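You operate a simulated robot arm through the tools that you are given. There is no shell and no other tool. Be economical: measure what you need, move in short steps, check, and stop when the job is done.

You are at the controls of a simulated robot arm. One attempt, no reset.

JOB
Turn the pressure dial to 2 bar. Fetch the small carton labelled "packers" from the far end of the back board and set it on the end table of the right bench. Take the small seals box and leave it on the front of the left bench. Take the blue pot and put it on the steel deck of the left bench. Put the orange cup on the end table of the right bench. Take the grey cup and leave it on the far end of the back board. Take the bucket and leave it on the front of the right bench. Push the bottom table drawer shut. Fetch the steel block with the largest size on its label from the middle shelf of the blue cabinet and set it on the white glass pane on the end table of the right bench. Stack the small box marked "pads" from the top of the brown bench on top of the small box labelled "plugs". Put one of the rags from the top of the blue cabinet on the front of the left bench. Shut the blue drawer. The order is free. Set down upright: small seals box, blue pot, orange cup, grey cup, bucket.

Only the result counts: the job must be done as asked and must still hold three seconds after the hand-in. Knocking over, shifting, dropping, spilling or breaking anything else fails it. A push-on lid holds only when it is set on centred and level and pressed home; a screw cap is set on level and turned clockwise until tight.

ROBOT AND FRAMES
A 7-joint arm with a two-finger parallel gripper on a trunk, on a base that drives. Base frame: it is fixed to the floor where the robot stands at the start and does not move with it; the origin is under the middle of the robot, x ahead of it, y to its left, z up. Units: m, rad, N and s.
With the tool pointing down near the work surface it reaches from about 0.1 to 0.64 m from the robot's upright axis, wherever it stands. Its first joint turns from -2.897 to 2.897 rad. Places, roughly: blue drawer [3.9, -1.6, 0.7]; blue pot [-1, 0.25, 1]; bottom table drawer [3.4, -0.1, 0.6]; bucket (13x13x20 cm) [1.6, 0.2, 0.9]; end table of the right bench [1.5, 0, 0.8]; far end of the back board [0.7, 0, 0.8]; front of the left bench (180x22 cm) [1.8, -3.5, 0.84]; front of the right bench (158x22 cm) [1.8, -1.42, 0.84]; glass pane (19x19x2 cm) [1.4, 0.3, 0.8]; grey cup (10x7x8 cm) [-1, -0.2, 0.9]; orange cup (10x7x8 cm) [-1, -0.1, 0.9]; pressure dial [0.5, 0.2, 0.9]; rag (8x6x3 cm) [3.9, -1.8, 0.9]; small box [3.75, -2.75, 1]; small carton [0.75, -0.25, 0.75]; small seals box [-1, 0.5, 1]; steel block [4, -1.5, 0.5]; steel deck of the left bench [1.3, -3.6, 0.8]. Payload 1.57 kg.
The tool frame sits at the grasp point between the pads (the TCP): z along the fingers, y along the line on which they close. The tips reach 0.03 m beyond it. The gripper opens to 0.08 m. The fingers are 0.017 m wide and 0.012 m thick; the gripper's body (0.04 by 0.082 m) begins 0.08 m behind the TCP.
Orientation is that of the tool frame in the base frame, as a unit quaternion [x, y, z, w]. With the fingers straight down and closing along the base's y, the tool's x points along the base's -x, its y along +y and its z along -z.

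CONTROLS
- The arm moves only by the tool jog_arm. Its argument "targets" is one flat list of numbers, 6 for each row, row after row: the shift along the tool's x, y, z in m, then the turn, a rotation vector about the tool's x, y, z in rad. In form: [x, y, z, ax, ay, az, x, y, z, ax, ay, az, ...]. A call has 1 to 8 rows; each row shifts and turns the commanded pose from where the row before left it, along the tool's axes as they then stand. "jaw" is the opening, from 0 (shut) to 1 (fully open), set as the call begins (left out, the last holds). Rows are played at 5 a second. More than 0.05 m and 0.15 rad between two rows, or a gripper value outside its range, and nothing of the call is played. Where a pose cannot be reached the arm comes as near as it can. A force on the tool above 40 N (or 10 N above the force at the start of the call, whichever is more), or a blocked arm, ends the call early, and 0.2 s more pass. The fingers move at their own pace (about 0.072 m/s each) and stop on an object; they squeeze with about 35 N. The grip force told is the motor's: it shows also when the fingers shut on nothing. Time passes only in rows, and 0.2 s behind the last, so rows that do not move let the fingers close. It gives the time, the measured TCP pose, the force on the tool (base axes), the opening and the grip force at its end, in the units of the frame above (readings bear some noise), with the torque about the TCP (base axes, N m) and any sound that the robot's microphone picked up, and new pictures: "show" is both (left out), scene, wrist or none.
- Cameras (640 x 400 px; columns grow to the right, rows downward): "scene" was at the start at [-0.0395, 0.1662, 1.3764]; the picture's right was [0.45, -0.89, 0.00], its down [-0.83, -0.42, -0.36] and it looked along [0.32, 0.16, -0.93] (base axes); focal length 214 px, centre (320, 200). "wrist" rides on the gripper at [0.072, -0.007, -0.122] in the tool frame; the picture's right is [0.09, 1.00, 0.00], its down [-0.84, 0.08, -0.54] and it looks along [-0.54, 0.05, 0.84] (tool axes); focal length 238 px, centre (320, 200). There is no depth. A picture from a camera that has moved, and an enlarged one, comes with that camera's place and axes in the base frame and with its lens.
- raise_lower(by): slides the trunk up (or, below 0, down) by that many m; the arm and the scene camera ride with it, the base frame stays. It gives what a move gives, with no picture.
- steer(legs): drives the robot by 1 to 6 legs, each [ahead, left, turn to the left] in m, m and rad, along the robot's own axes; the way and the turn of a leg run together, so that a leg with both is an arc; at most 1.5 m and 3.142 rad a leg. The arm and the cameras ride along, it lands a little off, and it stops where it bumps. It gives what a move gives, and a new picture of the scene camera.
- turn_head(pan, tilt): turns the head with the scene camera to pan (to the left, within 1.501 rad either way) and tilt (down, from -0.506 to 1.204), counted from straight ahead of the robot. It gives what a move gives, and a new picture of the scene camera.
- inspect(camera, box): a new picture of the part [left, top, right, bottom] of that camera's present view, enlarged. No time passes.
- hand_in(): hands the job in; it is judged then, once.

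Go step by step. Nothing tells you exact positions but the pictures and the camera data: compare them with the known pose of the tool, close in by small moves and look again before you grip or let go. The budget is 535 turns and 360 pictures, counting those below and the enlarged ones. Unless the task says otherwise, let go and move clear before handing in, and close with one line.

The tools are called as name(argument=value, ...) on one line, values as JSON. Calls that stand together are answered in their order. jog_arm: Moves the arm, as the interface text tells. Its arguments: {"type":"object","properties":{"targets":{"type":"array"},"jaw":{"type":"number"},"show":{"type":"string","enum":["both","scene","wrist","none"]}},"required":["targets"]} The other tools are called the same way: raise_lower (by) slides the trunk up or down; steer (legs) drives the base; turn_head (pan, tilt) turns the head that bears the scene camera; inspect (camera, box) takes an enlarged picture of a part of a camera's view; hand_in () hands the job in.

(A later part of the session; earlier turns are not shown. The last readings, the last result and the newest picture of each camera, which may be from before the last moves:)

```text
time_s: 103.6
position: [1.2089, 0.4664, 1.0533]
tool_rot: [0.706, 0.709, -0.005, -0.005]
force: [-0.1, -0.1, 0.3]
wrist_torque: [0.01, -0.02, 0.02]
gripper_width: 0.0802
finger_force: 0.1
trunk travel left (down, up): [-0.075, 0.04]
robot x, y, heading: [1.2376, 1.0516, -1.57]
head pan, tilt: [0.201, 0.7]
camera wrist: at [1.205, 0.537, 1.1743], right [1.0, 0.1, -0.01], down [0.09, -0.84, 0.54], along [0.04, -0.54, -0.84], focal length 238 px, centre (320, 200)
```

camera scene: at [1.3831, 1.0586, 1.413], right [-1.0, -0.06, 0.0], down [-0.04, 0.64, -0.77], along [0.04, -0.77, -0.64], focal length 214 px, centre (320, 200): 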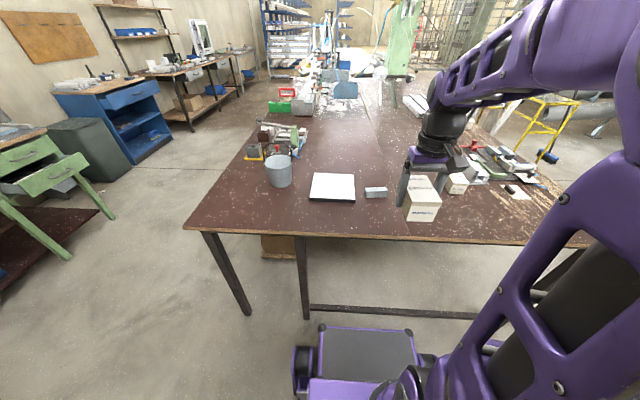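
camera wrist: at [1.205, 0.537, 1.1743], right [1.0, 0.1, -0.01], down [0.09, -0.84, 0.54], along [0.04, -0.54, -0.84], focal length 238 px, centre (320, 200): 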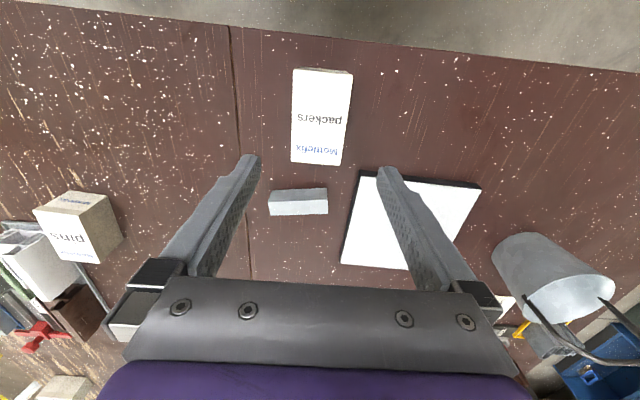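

jog_arm(targets=[0.045, 0, -0.01, 0, 0, 0, 0.045, 0, -0.01, 0, 0, 0, 0.045, 0, -0.01, 0, 0, 0, 0.045, 0, -0.01, 0, 0, 0], show="none")

steer(legs=[[0, 1.15, 0], [0.75, 0, 0]])

```text
time_s: 104.6
position: [1.2091, 0.6452, 1.0878]
tool_rot: [0.706, 0.708, -0.002, -0.007]
force: [0.5, -1.3, -0.2]
wrist_torque: [0.01, 0.0, 0.01]
gripper_width: 0.08
finger_force: 0.0
trunk travel left (down, up): [-0.075, 0.04]
robot x, y, heading: [1.2367, 1.0512, -1.57]
head pan, tilt: [0.201, 0.7]
```

```text
time_s: 119.6
position: [2.3483, -0.1021, 1.0901]
tool_rot: [0.712, 0.702, -0.004, -0.004]
force: [-0.4, 0.0, -0.1]
wrist_torque: [-0.02, 0.0, 0.0]
gripper_width: 0.08
finger_force: 0.1
trunk travel left (down, up): [-0.075, 0.04]
robot x, y, heading: [2.3825, 0.3045, -1.585]
head pan, tilt: [0.201, 0.7]
camera scene: at [2.5356, 0.3067, 1.416], right [-0.99, -0.11, 0.0], down [-0.06, 0.61, -0.79], along [0.08, -0.79, -0.61], focal length 214 px, centre (320, 200)
```

scene: 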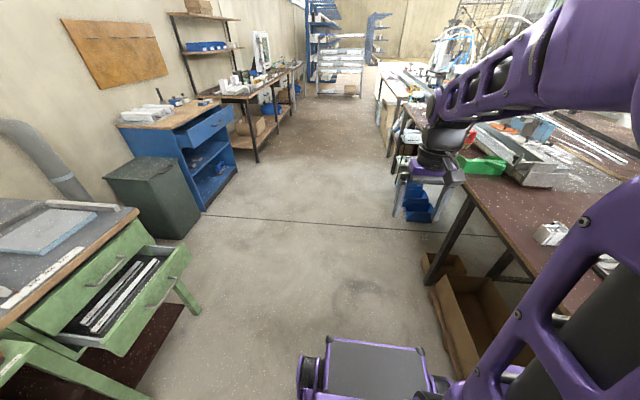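

steer(legs=[[0, 0, -1.556]])

inspect(camera="scene", box=[160, 100, 480, 300])

```text
time_s: 123.9
position: [1.9767, 0.3332, 1.0907]
tool_rot: [1.0, 0.0, 0.0, -0.006]
force: [-0.1, 0.0, 0.3]
wrist_torque: [0.0, -0.03, 0.02]
gripper_width: 0.08
finger_force: 0.0
trunk travel left (down, up): [-0.075, 0.04]
robot x, y, heading: [2.3808, 0.3047, 3.146]
head pan, tilt: [0.201, 0.7]
camera scene: at [2.389, 0.1546, 1.4157], right [-0.12, 0.99, 0.0], down [0.61, 0.07, -0.79], along [-0.78, -0.1, -0.61], focal length 214 px, centre (320, 200)
```

scene: 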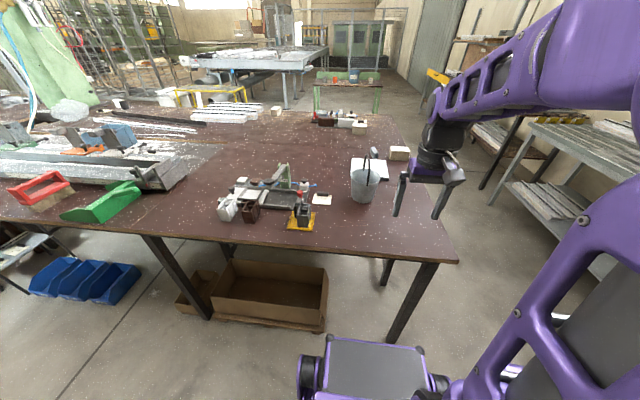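

```text
2.00 times, centred on (320, 200) of scene
camera zoom: at [2.389, 0.1546, 1.4157], right [-0.12, 0.99, 0.0], down [0.61, 0.07, -0.79], along [-0.78, -0.1, -0.61], focal length 429 px, centre (320, 200)
```

zoom: 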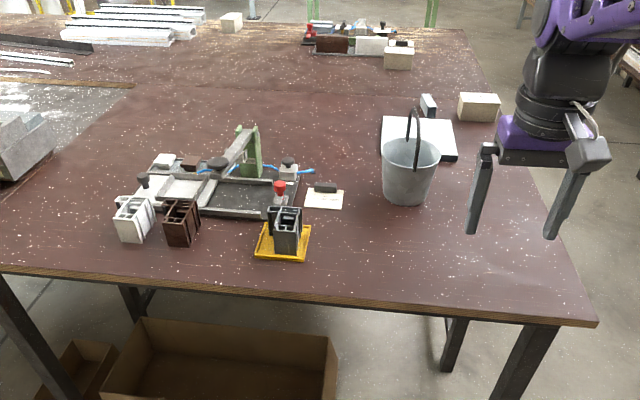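

steer(legs=[[0.06, 0.06, 0]])

jog_arm(targets=[0, 0, -0.02, 0, -0.14, 0, -0.0028, 0, -0.0198, 0, -0.14, 0, -0.0055, 0, -0.0192, 0, -0.14, 0, -0.0082, 0, -0.0183, 0, -0.14, 0, -0.0106, 0, -0.0169, 0, -0.14, 0], show="wrist")

```text
time_s: 125.2
position: [1.9185, 0.2734, 1.0906]
tool_rot: [1.0, 0.001, 0.001, -0.006]
force: [0.0, -0.8, 0.2]
wrist_torque: [0.03, 0.0, -0.01]
gripper_width: 0.0802
finger_force: 0.1
trunk travel left (down, up): [-0.075, 0.04]
robot x, y, heading: [2.3241, 0.2458, 3.146]
head pan, tilt: [0.201, 0.7]
camera scene: at [2.3299, 0.0947, 1.4154], right [-0.13, 0.99, 0.0], down [0.61, 0.08, -0.79], along [-0.78, -0.1, -0.62], focal length 214 px, centre (320, 200)
```

scene: 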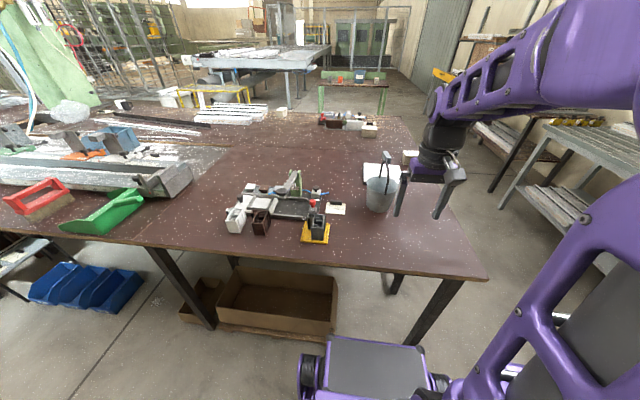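

```text
time_s: 126.1
position: [1.9052, 0.275, 1.0847]
tool_rot: [0.989, -0.001, -0.146, -0.002]
force: [0.6, 0.0, 0.0]
wrist_torque: [0.01, -0.03, -0.01]
gripper_width: 0.08
finger_force: 0.0
trunk travel left (down, up): [-0.075, 0.04]
robot x, y, heading: [2.3203, 0.2454, 3.143]
head pan, tilt: [0.201, 0.7]
stopped in row 4: the arm was blocked; the commanded pose is now the measured one
camera wrist: at [2.0097, 0.2807, 1.1802], right [0.09, -1.0, -0.03], down [-0.65, -0.08, 0.76], along [-0.76, -0.05, -0.65], focal length 238 px, centre (320, 200)
```

wrist: 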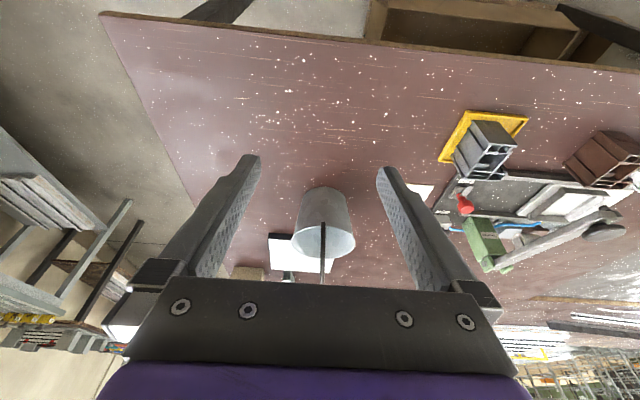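

jog_arm(targets=[-0.041, 0.007, 0.002, 0, 0, 0, -0.041, 0.007, 0.002, 0, 0, 0, -0.041, 0.007, 0.002, 0, 0, 0, -0.041, 0.007, 0.002, 0, 0, 0, 0, 0, 0, 0, -0.14, 0, 0, 0, 0, 0, -0.14, 0], show="wrist")

```text
time_s: 127.5
position: [1.7466, 0.2446, 1.1279]
tool_rot: [0.958, -0.001, -0.287, -0.002]
force: [0.0, -0.4, 0.1]
wrist_torque: [0.0, -0.06, 0.0]
gripper_width: 0.0802
finger_force: 0.1
trunk travel left (down, up): [-0.075, 0.04]
robot x, y, heading: [2.3255, 0.2437, 3.146]
head pan, tilt: [0.201, 0.7]
camera wrist: at [1.8741, 0.2515, 1.1903], right [0.08, -1.0, -0.05], down [-0.4, -0.08, 0.91], along [-0.91, -0.05, -0.41], focal length 238 px, centre (320, 200)
```

wrist: 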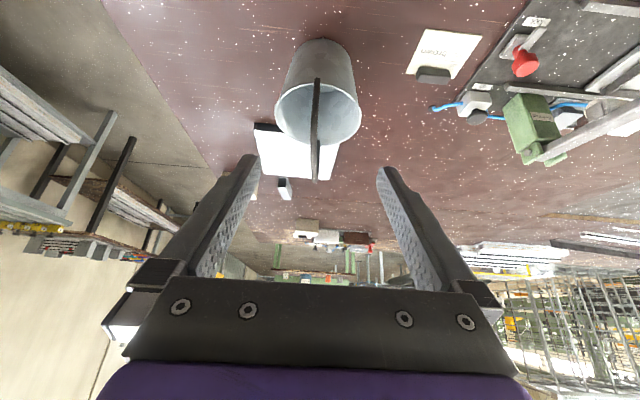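

jog_arm(targets=[-0.02, 0, 0.0425, 0, 0, 0, -0.02, 0, 0.0425, 0, 0, 0, -0.02, 0, 0.0425, 0, 0, 0], show="wrist")

```text
time_s: 128.3
position: [1.6258, 0.2456, 1.055]
tool_rot: [0.958, 0.001, -0.287, -0.001]
force: [1.0, 0.4, 0.9]
wrist_torque: [0.03, 0.02, -0.03]
gripper_width: 0.0797
finger_force: 0.0
trunk travel left (down, up): [-0.075, 0.04]
robot x, y, heading: [2.3244, 0.2448, 3.138]
head pan, tilt: [0.201, 0.7]
camera wrist: at [1.7537, 0.2519, 1.1169], right [0.08, -1.0, -0.05], down [-0.4, -0.08, 0.91], along [-0.91, -0.05, -0.41], focal length 238 px, centre (320, 200)
```

wrist: 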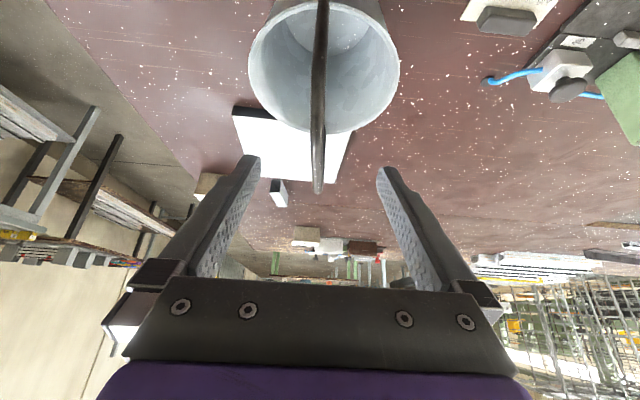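

inspect(camera="scene", box=[320, 120, 480, 220])

```text
4.00 times, centred on (400, 170) of scene
camera zoom: at [2.3323, 0.0885, 1.4124], right [-0.2, 0.98, 0.0], down [0.63, 0.13, -0.77], along [-0.75, -0.15, -0.64], focal length 858 px, centre (0, 320)
```

zoom: 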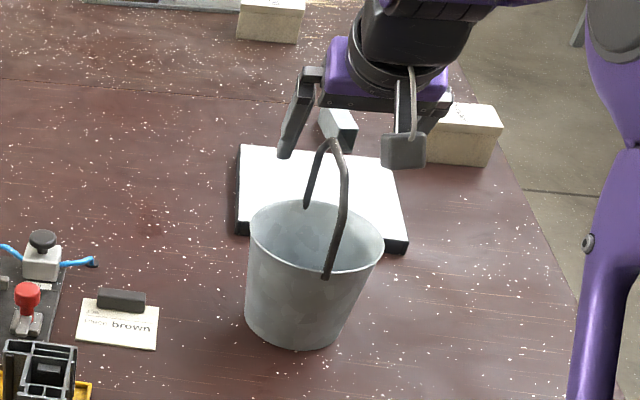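

jog_arm(targets=[-0.0034, 0, 0.0166, 0, 0, 0], show="wrist")

inspect(camera="scene", box=[320, 120, 480, 220])

```text
time_s: 128.7
position: [1.6154, 0.2445, 1.0429]
tool_rot: [0.958, 0.001, -0.286, -0.001]
force: [0.0, -0.7, 0.5]
wrist_torque: [-0.01, 0.0, -0.01]
gripper_width: 0.0802
finger_force: 0.0
trunk travel left (down, up): [-0.075, 0.04]
robot x, y, heading: [2.3224, 0.242, 3.142]
head pan, tilt: [0.201, 0.7]
camera wrist: at [1.742, 0.2514, 1.1045], right [0.08, -1.0, -0.05], down [-0.4, -0.08, 0.91], along [-0.91, -0.05, -0.41], focal length 238 px, centre (320, 200)
```

wrist: 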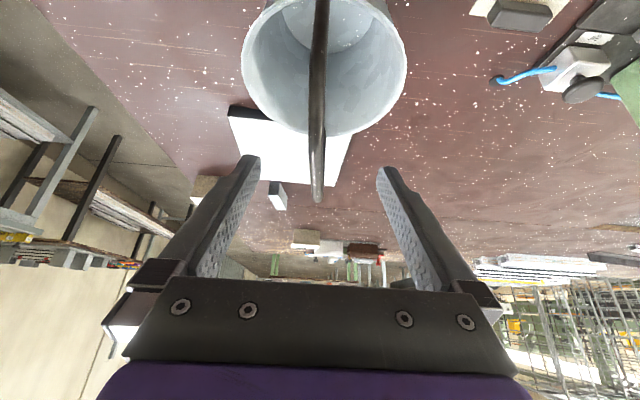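

```text
4.00 times, centred on (400, 170) of scene
camera zoom: at [2.3323, 0.0885, 1.4124], right [-0.2, 0.98, 0.0], down [0.63, 0.13, -0.77], along [-0.75, -0.15, -0.64], focal length 858 px, centre (0, 320)
```

zoom: 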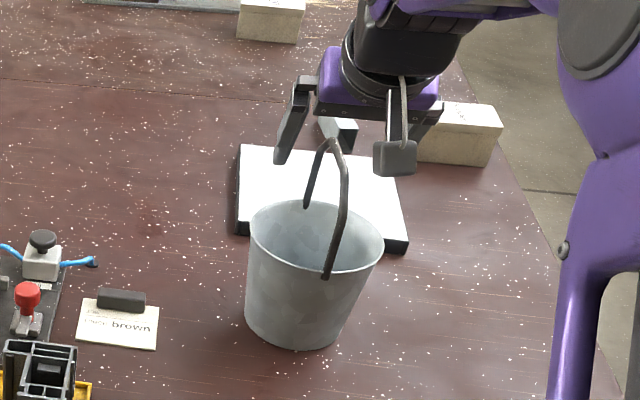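

jog_arm(targets=[0, 0, 0, 0, 0, 0, 0, 0, 0, 0, 0, 0, 0, 0, 0, 0, 0, 0, 0, 0, 0, 0, 0, 0], jaw=0, show="wrist")

```text
time_s: 129.7
position: [1.6151, 0.2442, 1.0416]
tool_rot: [0.958, 0.0, -0.286, -0.001]
force: [0.2, -0.1, -0.2]
wrist_torque: [0.01, 0.01, -0.01]
gripper_width: 0.0072
finger_force: 27.0
trunk travel left (down, up): [-0.075, 0.04]
robot x, y, heading: [2.3232, 0.2427, 3.138]
head pan, tilt: [0.201, 0.7]
camera wrist: at [1.7421, 0.2514, 1.1045], right [0.08, -1.0, -0.05], down [-0.4, -0.08, 0.91], along [-0.91, -0.05, -0.41], focal length 238 px, centre (320, 200)
```

wrist: 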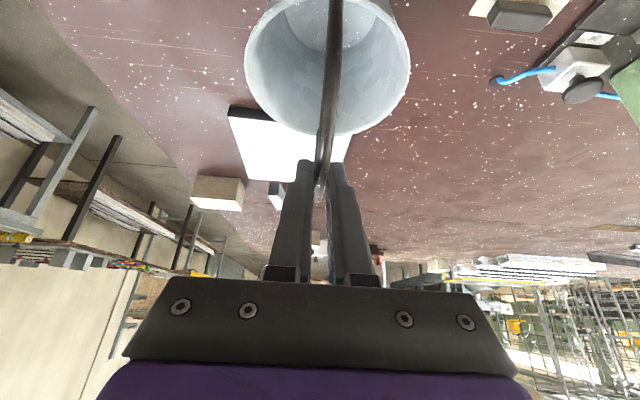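

jog_arm(targets=[-0.0028, 0, -0.0042, 0, 0, 0, -0.0028, 0, -0.0042, 0, 0, 0, -0.0055, 0, -0.0084, 0, 0, 0, -0.0055, 0, -0.0084, 0, 0, 0, -0.0083, 0, -0.0125, 0, 0, 0, -0.0083, 0, -0.0125, 0, 0, 0, -0.0083, 0, -0.0125, 0, 0, 0, -0.0083, 0, -0.0125, 0, 0, 0], show="both")

```text
time_s: 131.5
position: [1.6155, 0.2471, 1.1332]
tool_rot: [0.958, 0.001, -0.286, -0.002]
force: [1.4, 1.0, -2.8]
wrist_torque: [0.0, -0.04, 0.0]
gripper_width: 0.0074
finger_force: 26.7
trunk travel left (down, up): [-0.075, 0.04]
robot x, y, heading: [2.3242, 0.2424, 3.138]
head pan, tilt: [0.201, 0.7]
camera scene: at [2.3319, 0.0885, 1.4123], right [-0.2, 0.98, 0.0], down [0.63, 0.13, -0.76], along [-0.75, -0.15, -0.64], focal length 214 px, centre (320, 200)
camera wrist: at [1.7416, 0.2516, 1.1949], right [0.08, -1.0, -0.05], down [-0.4, -0.08, 0.91], along [-0.91, -0.05, -0.41], focal length 238 px, centre (320, 200)
```

scene: 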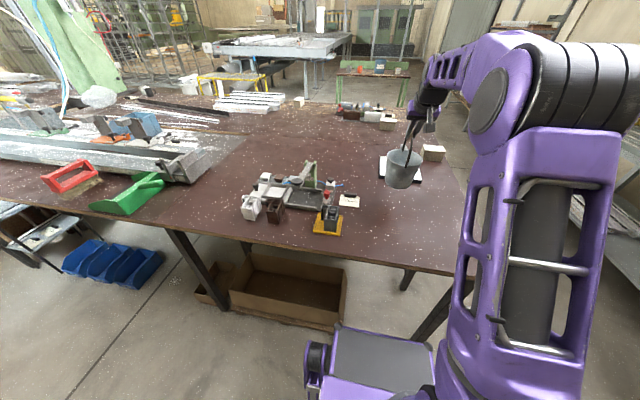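
wrist: 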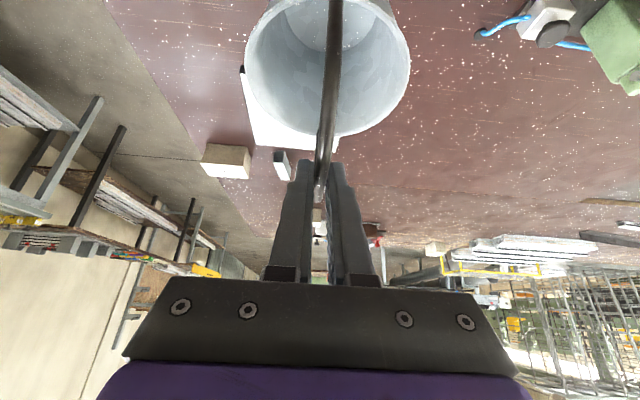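

jog_arm(targets=[0.0334, 0, -0.022, 0, 0, 0, 0.0334, 0, -0.022, 0, 0, 0, 0.0334, 0, -0.022, 0, 0, 0], show="none")

steer(legs=[[-0.35, 0, 0], [0, 1.5, 0]])

```text
time_s: 132.3
position: [1.7354, 0.2457, 1.1325]
tool_rot: [0.958, 0.0, -0.285, -0.002]
force: [0.3, -0.1, -3.0]
wrist_torque: [0.04, -0.02, 0.01]
gripper_width: 0.0073
finger_force: 26.6
trunk travel left (down, up): [-0.075, 0.04]
robot x, y, heading: [2.32, 0.246, 3.144]
head pan, tilt: [0.201, 0.7]
```

```text
time_s: 148.7
position: [2.0831, -1.244, 1.1334]
tool_rot: [0.958, -0.001, -0.285, -0.001]
force: [0.2, 0.4, -2.7]
wrist_torque: [0.05, -0.03, 0.03]
gripper_width: 0.0074
finger_force: 26.9
trunk travel left (down, up): [-0.075, 0.04]
robot x, y, heading: [2.6735, -1.2487, 3.14]
head pan, tilt: [0.201, 0.7]
camera scene: at [2.6807, -1.4031, 1.4123], right [-0.2, 0.98, 0.0], down [0.63, 0.13, -0.76], along [-0.75, -0.15, -0.64], focal length 214 px, centre (320, 200)
```

scene: 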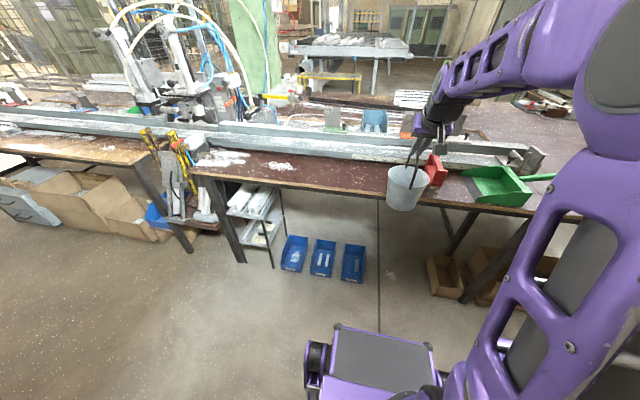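

steer(legs=[[0, 0.2, 0], [0.24, 0, 0]])

inspect(camera="wrist", box=[0, 0, 640, 400])

```text
time_s: 152.6
position: [1.8438, -1.4426, 1.1325]
tool_rot: [0.958, 0.0, -0.286, -0.002]
force: [-0.4, 0.0, -2.4]
wrist_torque: [0.01, 0.01, -0.02]
gripper_width: 0.0076
finger_force: 27.0
trunk travel left (down, up): [-0.075, 0.04]
robot x, y, heading: [2.4325, -1.4449, 3.138]
head pan, tilt: [0.201, 0.7]
camera scene: at [2.4409, -1.602, 1.4123], right [-0.2, 0.98, 0.0], down [0.63, 0.13, -0.76], along [-0.75, -0.15, -0.64], focal length 214 px, centre (320, 200)
```

scene: 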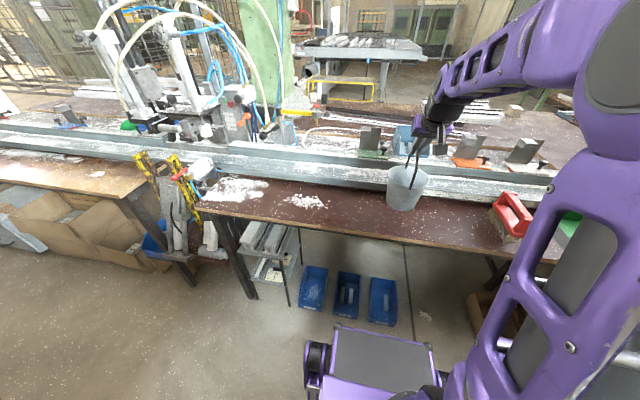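

```text
1.00 times, centred on (320, 200) of wrist (not enlarged: the box is as wide or as high as the picture)
camera zoom: at [1.9714, -1.4376, 1.1953], right [0.08, -1.0, -0.05], down [-0.4, -0.08, 0.91], along [-0.91, -0.05, -0.41], focal length 238 px, centre (320, 200)
```

zoom: 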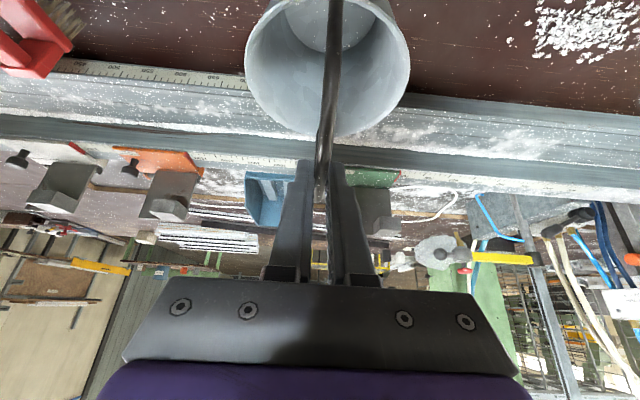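

jog_arm(targets=[-0.0376, 0, 0.0248, 0, 0, 0, 0.011, 0, 0.0167, 0, 0, 0, 0.011, 0, 0.0167, 0, 0, 0, 0.011, 0, 0.0167, 0, 0, 0, 0.0083, 0, 0.0125, 0, 0, 0], show="none")

jog_arm(targets=[0.0022, 0, 0.0033, 0, 0, 0, 0.0022, 0, 0.0033, 0, 0, 0], show="scene")

```text
time_s: 153.8
position: [1.8001, -1.4428, 1.0574]
tool_rot: [0.958, -0.001, -0.286, -0.001]
force: [-0.2, -0.1, -3.8]
wrist_torque: [-0.05, -0.01, 0.0]
gripper_width: 0.0072
finger_force: 27.1
trunk travel left (down, up): [-0.075, 0.04]
robot x, y, heading: [2.4349, -1.4491, 3.143]
head pan, tilt: [0.201, 0.7]
```

```text
time_s: 154.4
position: [1.7995, -1.4447, 1.0504]
tool_rot: [0.958, 0.0, -0.285, -0.002]
force: [0.5, -0.2, -3.6]
wrist_torque: [-0.01, -0.03, 0.02]
gripper_width: 0.0071
finger_force: 26.4
trunk travel left (down, up): [-0.075, 0.04]
robot x, y, heading: [2.432, -1.444, 3.142]
head pan, tilt: [0.201, 0.7]
camera scene: at [2.4408, -1.602, 1.4124], right [-0.2, 0.98, 0.0], down [0.63, 0.13, -0.76], along [-0.75, -0.15, -0.64], focal length 214 px, centre (320, 200)
```

scene: 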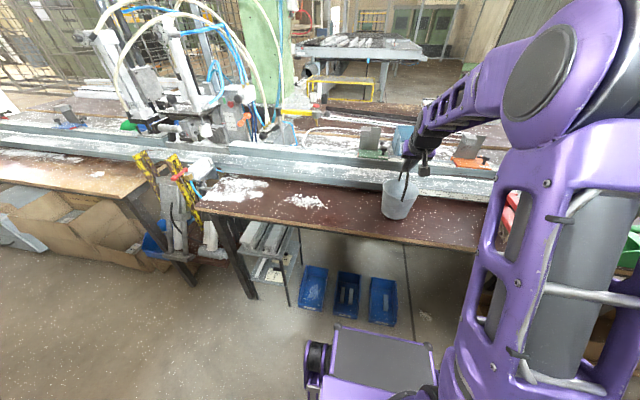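

jog_arm(targets=[0.0022, 0, 0.0033, 0, 0, 0, 0.0022, 0, 0.0033, 0, 0, 0, 0.0011, 0, 0.0017, 0, 0, 0], show="none")

```text
time_s: 155.2
position: [1.8013, -1.443, 1.0429]
tool_rot: [0.958, -0.001, -0.288, -0.002]
force: [3.1, -0.4, 10.3]
wrist_torque: [0.02, -0.53, -0.01]
gripper_width: 0.0074
finger_force: 26.0
trunk travel left (down, up): [-0.075, 0.04]
robot x, y, heading: [2.4336, -1.4469, 3.138]
head pan, tilt: [0.201, 0.7]
```

jog_arm(targets=[0, 0, -0.001, 0, 0, 0, 0, 0, 0, 0, 0, 0, 0, 0, 0, 0, 0, 0, 0, 0, -0.03, 0, 0, 0, 0, 0, -0.04, 0, 0, 0, 0, 0, -0.04, 0, 0, 0], jaw=1, show="both")

```text
time_s: 156.6
position: [1.8617, -1.4428, 1.1324]
tool_rot: [0.959, 0.001, -0.284, -0.001]
force: [-0.5, -0.5, -0.3]
wrist_torque: [-0.04, 0.0, -0.03]
gripper_width: 0.0796
finger_force: 0.1
trunk travel left (down, up): [-0.075, 0.04]
robot x, y, heading: [2.4321, -1.4472, 3.14]
head pan, tilt: [0.201, 0.7]
camera scene: at [2.4409, -1.602, 1.4123], right [-0.2, 0.98, 0.0], down [0.63, 0.13, -0.76], along [-0.75, -0.15, -0.64], focal length 214 px, centre (320, 200)
camera wrist: at [1.9879, -1.4373, 1.1957], right [0.08, -1.0, -0.05], down [-0.4, -0.08, 0.91], along [-0.91, -0.05, -0.41], focal length 238 px, centre (320, 200)
```

scene: 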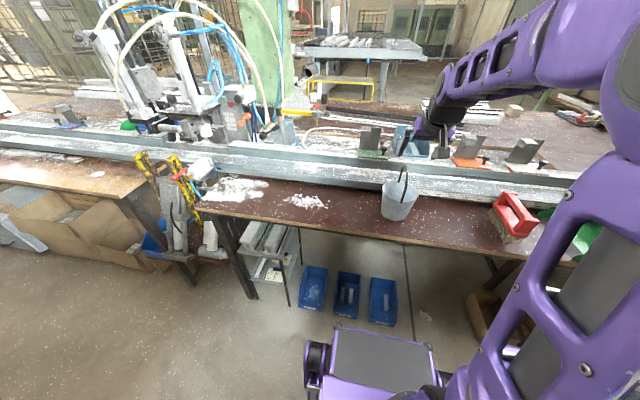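
wrist: 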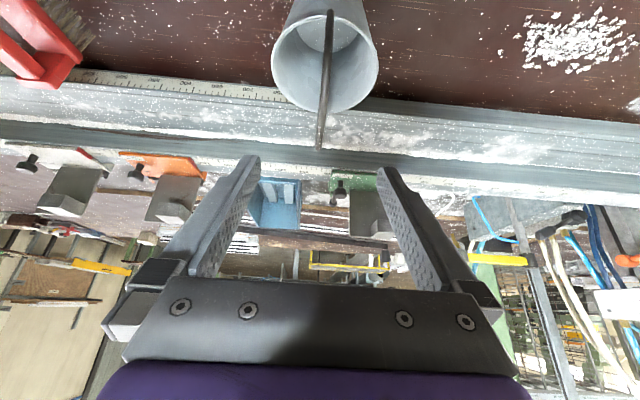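

jog_arm(targets=[0.0334, 0, -0.022, 0, 0, 0, 0, 0, 0, 0, 0.145, 0, 0, 0, 0, 0, 0.145, 0, 0, 0, 0, 0, 0.145, 0, 0, 0, 0, 0, 0.14, 0, 0.04, 0, 0, 0, 0, 0, 0.04, 0, 0, 0, 0, 0], show="none")

steer(legs=[[-0.25, 0, 0], [0, 0, 3.14]])

```text
time_s: 158.2
position: [1.9814, -1.4437, 1.1321]
tool_rot: [1.0, -0.001, -0.003, -0.002]
force: [-0.4, -0.4, -0.3]
wrist_torque: [0.0, -0.03, 0.02]
gripper_width: 0.08
finger_force: 0.0
trunk travel left (down, up): [-0.075, 0.04]
robot x, y, heading: [2.4332, -1.4435, 3.141]
head pan, tilt: [0.201, 0.7]
```

```text
time_s: 167.7
position: [3.1336, -1.4268, 1.1329]
tool_rot: [-0.024, 1.0, -0.001, 0.002]
force: [-0.3, 0.4, -0.3]
wrist_torque: [-0.01, 0.03, -0.02]
gripper_width: 0.0798
finger_force: 0.0
trunk travel left (down, up): [-0.075, 0.04]
robot x, y, heading: [2.6775, -1.4445, 0.046]
head pan, tilt: [0.201, 0.7]
camera scene: at [2.6677, -1.2889, 1.4124], right [0.24, -0.97, 0.0], down [-0.62, -0.16, -0.76], along [0.74, 0.19, -0.64], focal length 214 px, centre (320, 200)
```

scene: 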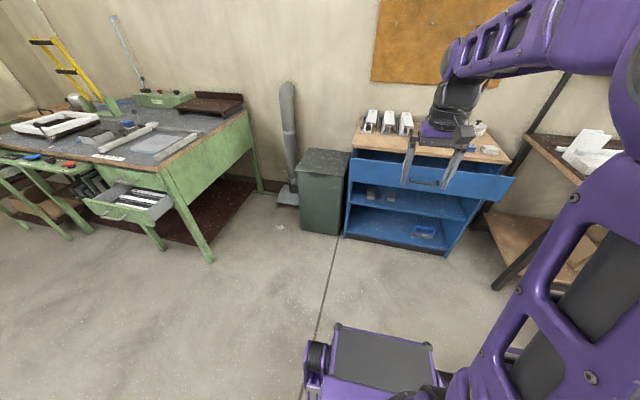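

turn_head(pan=-0.1, tilt=0.5)

inspect(camera="scene", box=[200, 80, 440, 230])

```text
time_s: 168.5
position: [3.1343, -1.4261, 1.1333]
tool_rot: [-0.024, 1.0, -0.001, 0.002]
force: [0.0, 0.6, -0.1]
wrist_torque: [0.03, 0.01, 0.0]
gripper_width: 0.0799
finger_force: 0.1
trunk travel left (down, up): [-0.075, 0.04]
robot x, y, heading: [2.6817, -1.4467, 0.046]
head pan, tilt: [-0.099, 0.499]
camera scene: at [2.6762, -1.3145, 1.43], right [-0.05, -1.0, 0.0], down [-0.48, 0.03, -0.88], along [0.88, -0.05, -0.48], focal length 214 px, centre (320, 200)
```

scene: 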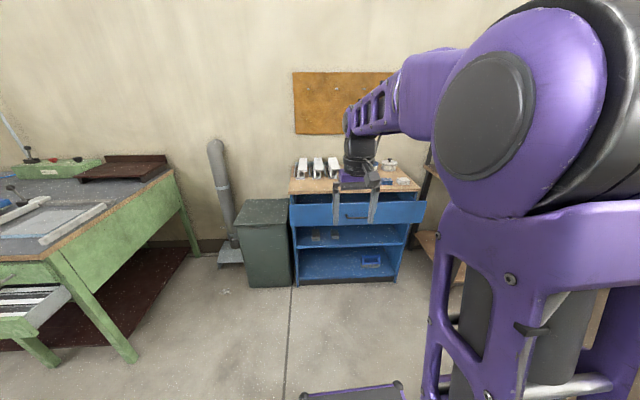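

```text
2.67 times, centred on (320, 155) of scene
camera zoom: at [2.6762, -1.3145, 1.43], right [-0.05, -1.0, 0.0], down [-0.48, 0.03, -0.88], along [0.88, -0.05, -0.48], focal length 572 px, centre (320, 320)
```

zoom: 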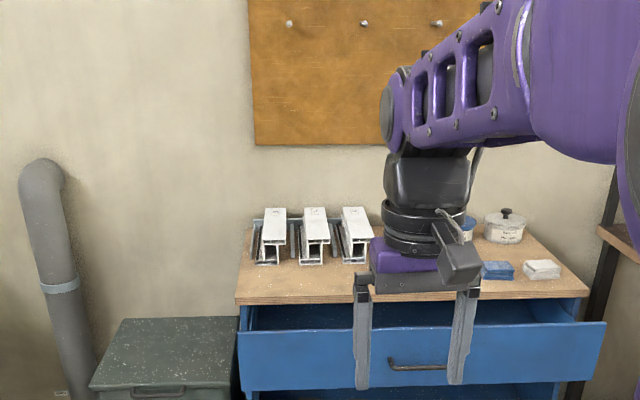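

steer(legs=[[0, 0, -0.046], [0.42, 0, 0]])

jog_arm(targets=[-0.03, -0.04, 0.02, 0, -0.12, 0, -0.03, -0.02, 0.02, 0, -0.12, 0, 0, 0, 0.04, 0, -0.12, 0, 0, 0, 0.04, 0, -0.12, 0], jaw=0, show="both")

```text
time_s: 171.5
position: [3.5572, -1.4464, 1.1323]
tool_rot: [-0.001, 1.0, -0.001, 0.003]
force: [0.4, 0.1, -0.2]
wrist_torque: [0.03, 0.0, -0.01]
gripper_width: 0.0802
finger_force: 0.0
trunk travel left (down, up): [-0.075, 0.04]
robot x, y, heading: [3.1047, -1.4438, 0.0]
head pan, tilt: [-0.099, 0.499]
camera scene: at [3.1044, -1.3142, 1.4301], right [-0.1, -1.0, 0.0], down [-0.48, 0.05, -0.88], along [0.87, -0.09, -0.48], focal length 214 px, centre (320, 200)
```

scene: 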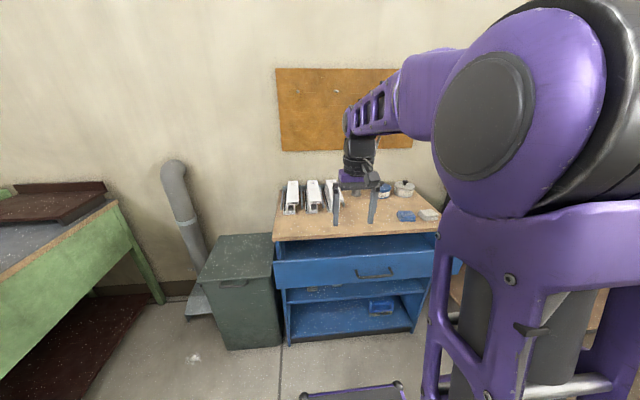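

```text
refused: row 1 steps farther than a row can; nothing moved
```

jog_arm(targets=[-0.02, -0.035, 0.02, 0, -0.12, 0, 0, 0, 0.045, 0, -0.12, 0, 0, 0, 0.045, 0, -0.12, 0, 0.01, 0, 0.045, 0, -0.12, 0, 0.02, 0, 0.03, 0, -0.12, 0], jaw=0, show="both")

```text
time_s: 172.7
position: [3.596, -1.4829, 0.9435]
tool_rot: [-0.001, 0.955, -0.002, 0.298]
force: [-0.1, 0.9, 0.9]
wrist_torque: [-0.02, 0.0, 0.01]
gripper_width: 0.0001
finger_force: 21.5
trunk travel left (down, up): [-0.075, 0.04]
robot x, y, heading: [3.0997, -1.4493, 0.004]
head pan, tilt: [-0.099, 0.499]
camera scene: at [3.1044, -1.3142, 1.4301], right [-0.1, -1.0, 0.0], down [-0.48, 0.05, -0.88], along [0.87, -0.09, -0.48], focal length 214 px, centre (320, 200)
camera wrist: at [3.4681, -1.4899, 1.0011], right [-0.08, 1.0, -0.06], down [0.38, 0.08, 0.92], along [0.92, 0.05, -0.38], focal length 238 px, centre (320, 200)
```

scene: 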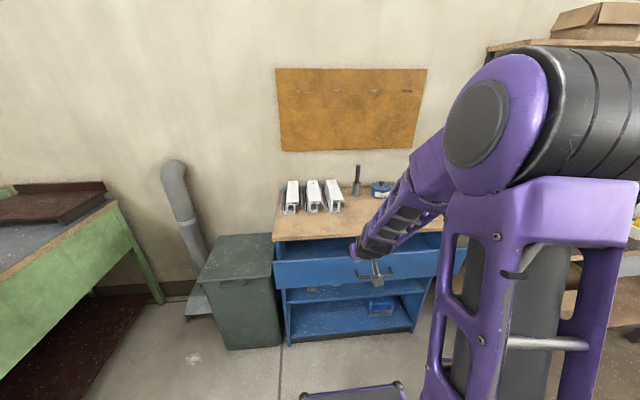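
wrist: 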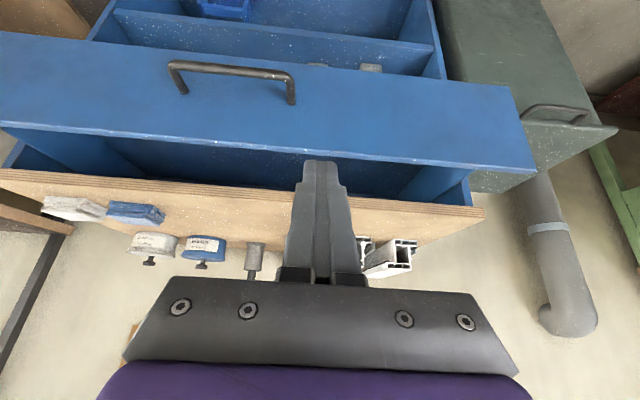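

jog_arm(targets=[0.0237, 0.009, 0.0343, 0, 0, 0, 0.0237, 0.009, 0.0343, 0, 0, 0, 0.0237, 0.009, 0.0343, 0, 0, 0, -0.0164, 0, 0.0114, 0, 0, 0, -0.0164, 0, 0.0114, 0, 0, 0, -0.0164, 0, 0.0114, 0, 0, 0], show="wrist")

```text
time_s: 174.1
position: [3.6565, -1.4558, 0.8179]
tool_rot: [-0.002, 0.954, -0.001, 0.299]
force: [0.0, -0.2, -1.0]
wrist_torque: [-0.03, 0.06, 0.0]
gripper_width: 0.0
finger_force: 21.1
trunk travel left (down, up): [-0.075, 0.04]
robot x, y, heading: [3.104, -1.4497, 0.004]
head pan, tilt: [-0.099, 0.499]
camera wrist: at [3.5285, -1.4631, 0.8764], right [-0.08, 1.0, -0.06], down [0.38, 0.08, 0.92], along [0.92, 0.05, -0.38], focal length 238 px, centre (320, 200)
```

wrist: 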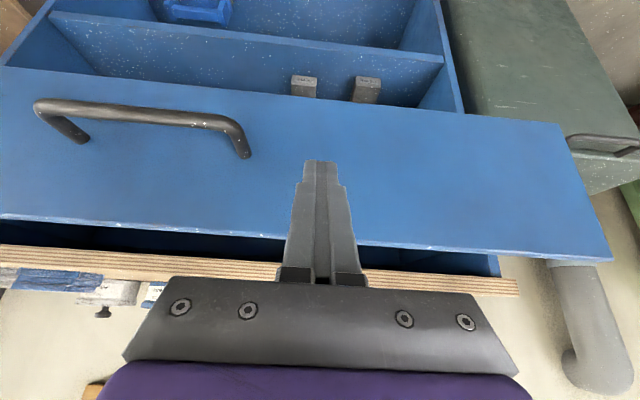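

Fingers face the drawer front beside the handle. Push.

jog_arm(targets=[-0.0164, 0, 0.0114, 0, 0, 0, -0.0164, 0, 0.0114, 0, 0, 0, -0.0164, 0, 0.0114, 0, 0, 0, -0.0164, 0, 0.0114, 0, 0, 0, -0.0164, 0, 0.0114, 0, 0, 0, -0.0164, 0, 0.0114, 0, 0, 0], show="both")

```text
time_s: 175.5
position: [3.7779, -1.4552, 0.818]
tool_rot: [-0.002, 0.954, -0.001, 0.299]
force: [-0.3, 0.2, 0.0]
wrist_torque: [-0.01, -0.01, -0.03]
gripper_width: 0.0
finger_force: 21.2
trunk travel left (down, up): [-0.075, 0.04]
robot x, y, heading: [3.1048, -1.4509, 0.0]
head pan, tilt: [-0.099, 0.499]
camera scene: at [3.1044, -1.3141, 1.4301], right [-0.1, -1.0, 0.0], down [-0.48, 0.05, -0.88], along [0.87, -0.09, -0.48], focal length 214 px, centre (320, 200)
camera wrist: at [3.6486, -1.4625, 0.8766], right [-0.08, 1.0, -0.06], down [0.38, 0.08, 0.92], along [0.92, 0.05, -0.38], focal length 238 px, centre (320, 200)
```

scene: 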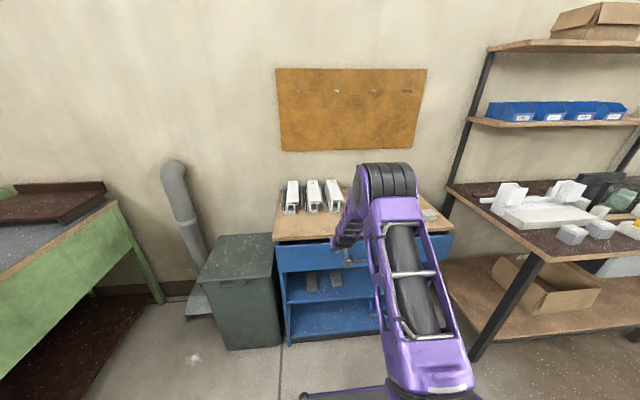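
wrist: 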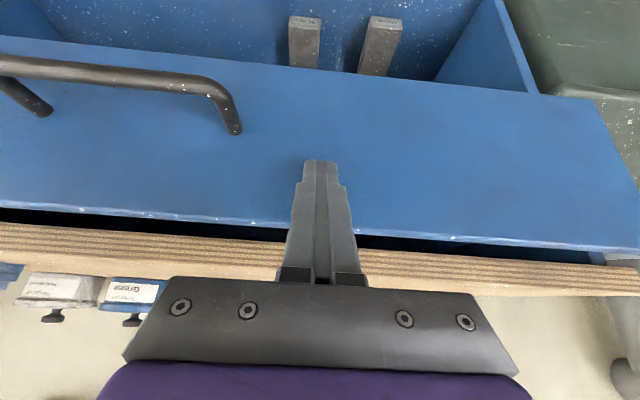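

jog_arm(targets=[-0.0164, 0, 0.0114, 0, 0, 0, -0.0164, 0, 0.0114, 0, 0, 0, -0.0164, 0, 0.0114, 0, 0, 0], show="wrist")

```text
time_s: 176.1
position: [3.8091, -1.4557, 0.8155]
tool_rot: [-0.002, 0.957, -0.001, 0.29]
force: [-14.1, 0.3, 10.2]
wrist_torque: [-0.05, 0.04, -0.03]
gripper_width: 0.0001
finger_force: 21.8
trunk travel left (down, up): [-0.075, 0.04]
robot x, y, heading: [3.1046, -1.4465, 0.001]
head pan, tilt: [-0.099, 0.499]
stopped in row 3: the force on the tool passed its limit at 54 N (the readings are from after the stop); the commanded pose is now the measured one
camera wrist: at [3.6807, -1.4627, 0.8761], right [-0.08, 1.0, -0.05], down [0.39, 0.08, 0.92], along [0.92, 0.05, -0.4], focal length 238 px, centre (320, 200)
```

wrist: 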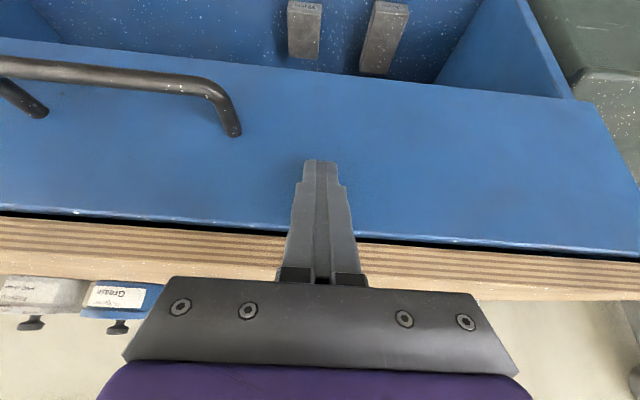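

jog_arm(targets=[0.0246, 0, -0.0171, 0, 0, 0, 0.0246, 0, -0.0171, 0, 0, 0, 0.0246, 0, -0.0171, 0, 0, 0, 0.0246, 0, -0.0171, 0, 0, 0, 0.0246, 0, -0.0171, 0, 0, 0, 0.0246, 0, -0.0171, 0, 0, 0], show="wrist")

inspect(camera="scene", box=[260, 150, 480, 350])

```text
time_s: 177.5
position: [3.6301, -1.4563, 0.8179]
tool_rot: [-0.001, 0.957, -0.001, 0.291]
force: [-0.9, 0.4, -0.2]
wrist_torque: [-0.03, 0.02, 0.02]
gripper_width: 0.0
finger_force: 20.6
trunk travel left (down, up): [-0.075, 0.04]
robot x, y, heading: [3.1051, -1.4488, -0.002]
head pan, tilt: [-0.099, 0.499]
camera wrist: at [3.5026, -1.4632, 0.8781], right [-0.08, 1.0, -0.05], down [0.39, 0.08, 0.92], along [0.92, 0.05, -0.4], focal length 238 px, centre (320, 200)
```

wrist: 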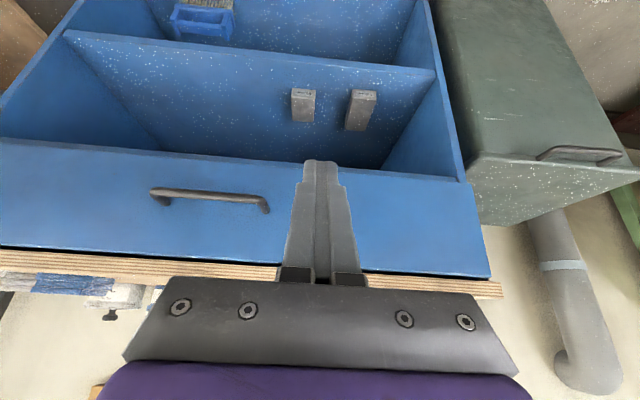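

```text
2.00 times, centred on (370, 250) of scene
camera zoom: at [3.1045, -1.3141, 1.4301], right [-0.1, -1.0, 0.0], down [-0.48, 0.05, -0.88], along [0.87, -0.09, -0.48], focal length 429 px, centre (220, 100)
```

zoom: 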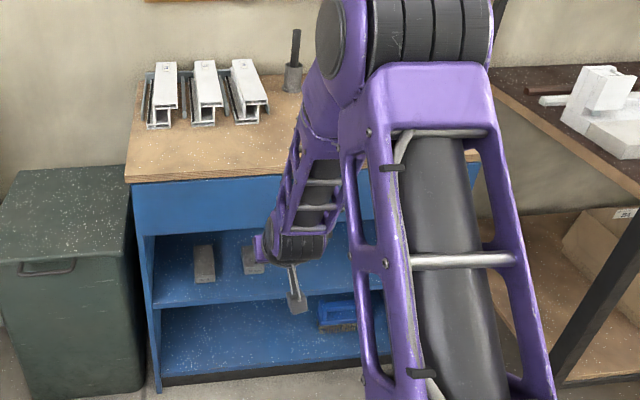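

inspect(camera="wrist", box=[240, 60, 440, 185])

inspect(camera="scene", box=[290, 250, 450, 350])

```text
3.20 times, centred on (340, 122) of wrist
camera zoom: at [3.5026, -1.4632, 0.8781], right [-0.08, 1.0, -0.05], down [0.39, 0.08, 0.92], along [0.92, 0.05, -0.4], focal length 763 px, centre (256, 448)
```

zoom: 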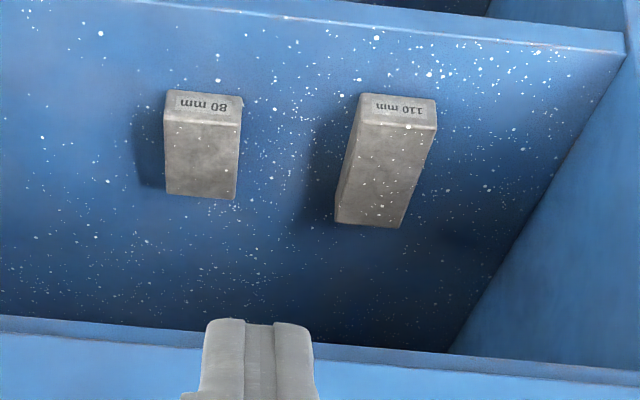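

```text
4.00 times, centred on (370, 300) of scene
camera zoom: at [3.1045, -1.3141, 1.4301], right [-0.1, -1.0, 0.0], down [-0.48, 0.05, -0.88], along [0.87, -0.09, -0.48], focal length 858 px, centre (120, -200)
```

zoom: 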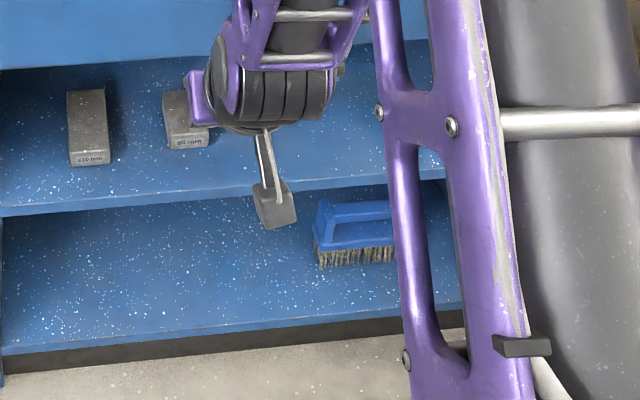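

jog_arm(targets=[-0.0043, 0, -0.0423, 0, 0, 0, -0.0043, 0, -0.0423, 0, 0, 0, -0.0043, 0, -0.0423, 0, 0, 0, -0.0043, 0, -0.0423, 0, 0, 0, 0, 0, 0, 0, 0.147, 0, 0, 0, 0, 0, 0.147, 0, 0, 0, 0, 0, 0.147, 0, 0, 0, 0, 0, 0.147, 0], jaw=1, show="none")

jog_arm(targets=[0, 0, 0, 0, 0, 0.148, 0, 0, 0, 0, 0, 0.148, 0, 0, 0, 0, 0, 0.148, 0, 0, 0, 0, 0, 0.148, 0, 0, 0, 0, 0, 0.148, 0, 0, 0, 0, 0, 0.148, 0, 0, 0, 0, 0, 0.148], show="none")

jog_arm(targets=[0, 0, 0, 0, 0, 0.148, 0, 0, 0, 0, 0, 0.148, 0, 0, 0, 0, 0, 0.148, 0, 0, 0, 0, 0, 0.148, 0, 0, 0, 0, 0, 0.148, 0, 0, 0, 0, 0, 0.148, 0, 0, 0, 0, 0, 0.148], show="none")

jog_arm(targets=[0, 0, 0, 0, 0, 0.148, 0, 0, 0, 0, 0, 0.148, 0, 0, 0, 0, 0, 0.148, 0, 0, 0, 0, 0, 0.148, 0, 0, 0, 0, 0, 0.148, 0, 0, 0, 0, 0, 0.148, 0, 0, 0, 0, 0, 0.148], show="none")

```text
time_s: 179.3
position: [3.5498, -1.4548, 0.9685]
tool_rot: [-0.002, 1.0, -0.001, 0.001]
force: [-0.3, -0.4, 0.1]
wrist_torque: [0.0, -0.02, 0.01]
gripper_width: 0.0801
finger_force: 0.0
trunk travel left (down, up): [-0.075, 0.04]
robot x, y, heading: [3.1015, -1.444, -0.004]
head pan, tilt: [-0.099, 0.499]
```

```text
time_s: 180.9
position: [3.5509, -1.4565, 0.9679]
tool_rot: [0.495, 0.869, 0.0, 0.002]
force: [0.1, -0.1, 0.8]
wrist_torque: [-0.01, 0.0, -0.02]
gripper_width: 0.0802
finger_force: 0.1
trunk travel left (down, up): [-0.075, 0.04]
robot x, y, heading: [3.1049, -1.451, -0.004]
head pan, tilt: [-0.099, 0.499]
```

```text
time_s: 182.5
position: [3.5498, -1.4549, 0.9684]
tool_rot: [0.86, 0.51, 0.0, 0.002]
force: [0.0, -0.4, -0.2]
wrist_torque: [0.02, -0.01, 0.0]
gripper_width: 0.0802
finger_force: 0.1
trunk travel left (down, up): [-0.075, 0.04]
robot x, y, heading: [3.1047, -1.4464, 0.004]
head pan, tilt: [-0.099, 0.499]
```

```text
time_s: 184.1
position: [3.5486, -1.4562, 0.9678]
tool_rot: [1.0, 0.017, 0.002, 0.002]
force: [0.2, 0.0, -0.8]
wrist_torque: [-0.01, -0.01, 0.01]
gripper_width: 0.0802
finger_force: 0.0
trunk travel left (down, up): [-0.075, 0.04]
robot x, y, heading: [3.1046, -1.4481, 0.0]
head pan, tilt: [-0.099, 0.499]
```

raise_lower(by=-0.07)

steer(legs=[[0, 0.082, 0]])

jog_arm(targets=[0.016, 0, 0.042, 0, 0.14, 0, 0.01, 0, 0.0438, 0, 0.14, 0, 0.0038, 0, 0.0448, 0, 0.14, 0, -0.0025, 0, 0.0449, 0, 0.14, 0, -0.0087, 0, 0.0441, 0, 0.14, 0, -0.0148, 0, 0.0424, 0, 0.14, 0, -0.0206, 0, 0.0399, 0, 0.14, 0, -0.026, 0, 0.0367, 0, 0.14, 0], show="both")

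```text
time_s: 185.2
position: [3.5491, -1.4568, 0.8979]
tool_rot: [1.0, 0.019, 0.002, 0.001]
force: [-0.7, 0.3, -0.3]
wrist_torque: [-0.01, 0.01, -0.02]
gripper_width: 0.08
finger_force: 0.0
trunk travel left (down, up): [-0.005, 0.11]
robot x, y, heading: [3.1066, -1.4476, 0.002]
head pan, tilt: [-0.099, 0.499]
```

```text
time_s: 186.6
position: [3.5492, -1.3751, 0.8972]
tool_rot: [1.0, 0.018, 0.002, 0.002]
force: [-0.1, -0.2, -0.2]
wrist_torque: [0.05, 0.0, -0.01]
gripper_width: 0.0797
finger_force: 0.0
trunk travel left (down, up): [-0.005, 0.11]
robot x, y, heading: [3.1012, -1.3638, 0.002]
head pan, tilt: [-0.099, 0.499]
camera scene: at [3.1043, -1.2323, 1.3601], right [-0.1, -1.0, 0.0], down [-0.48, 0.05, -0.88], along [0.87, -0.09, -0.48], focal length 214 px, centre (320, 200)
```

scene: 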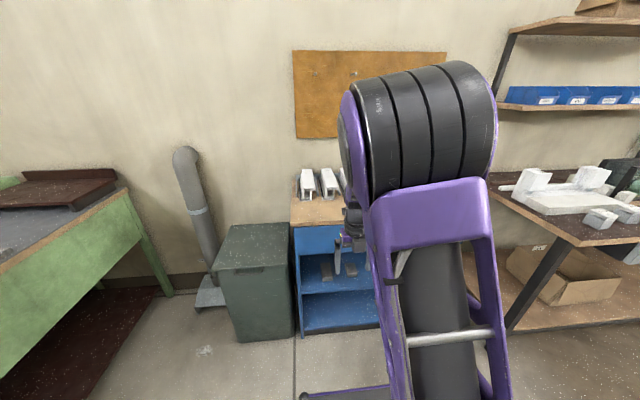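

```text
time_s: 188.4
position: [3.6777, -1.3719, 0.5623]
tool_rot: [0.845, 0.015, 0.534, -0.007]
force: [0.5, -0.1, 0.2]
wrist_torque: [0.01, 0.04, -0.02]
gripper_width: 0.08
finger_force: 0.0
trunk travel left (down, up): [-0.005, 0.11]
robot x, y, heading: [3.1025, -1.3615, -0.001]
head pan, tilt: [-0.099, 0.499]
camera scene: at [3.1041, -1.2321, 1.3602], right [-0.1, -1.0, 0.0], down [-0.48, 0.05, -0.88], along [0.87, -0.09, -0.48], focal length 214 px, centre (320, 200)
camera wrist: at [3.5997, -1.3676, 0.6789], right [0.07, -0.99, 0.09], down [-0.85, -0.11, -0.52], along [0.53, -0.04, -0.85], focal length 238 px, centre (320, 200)
```

scene: 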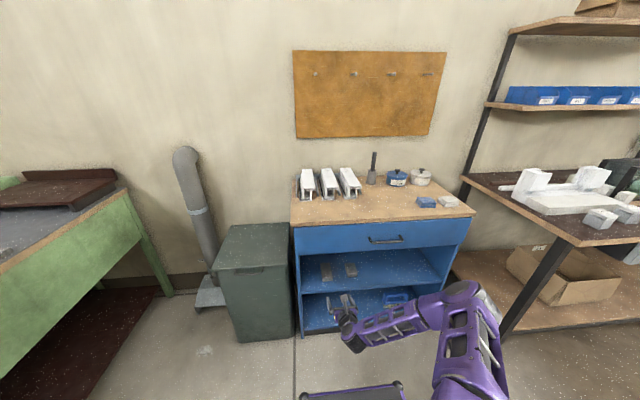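
wrist: 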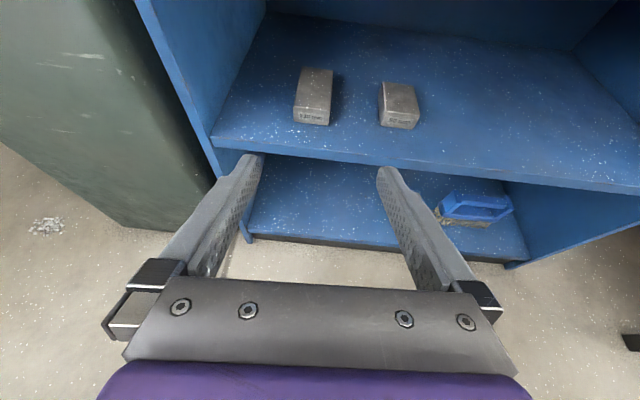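

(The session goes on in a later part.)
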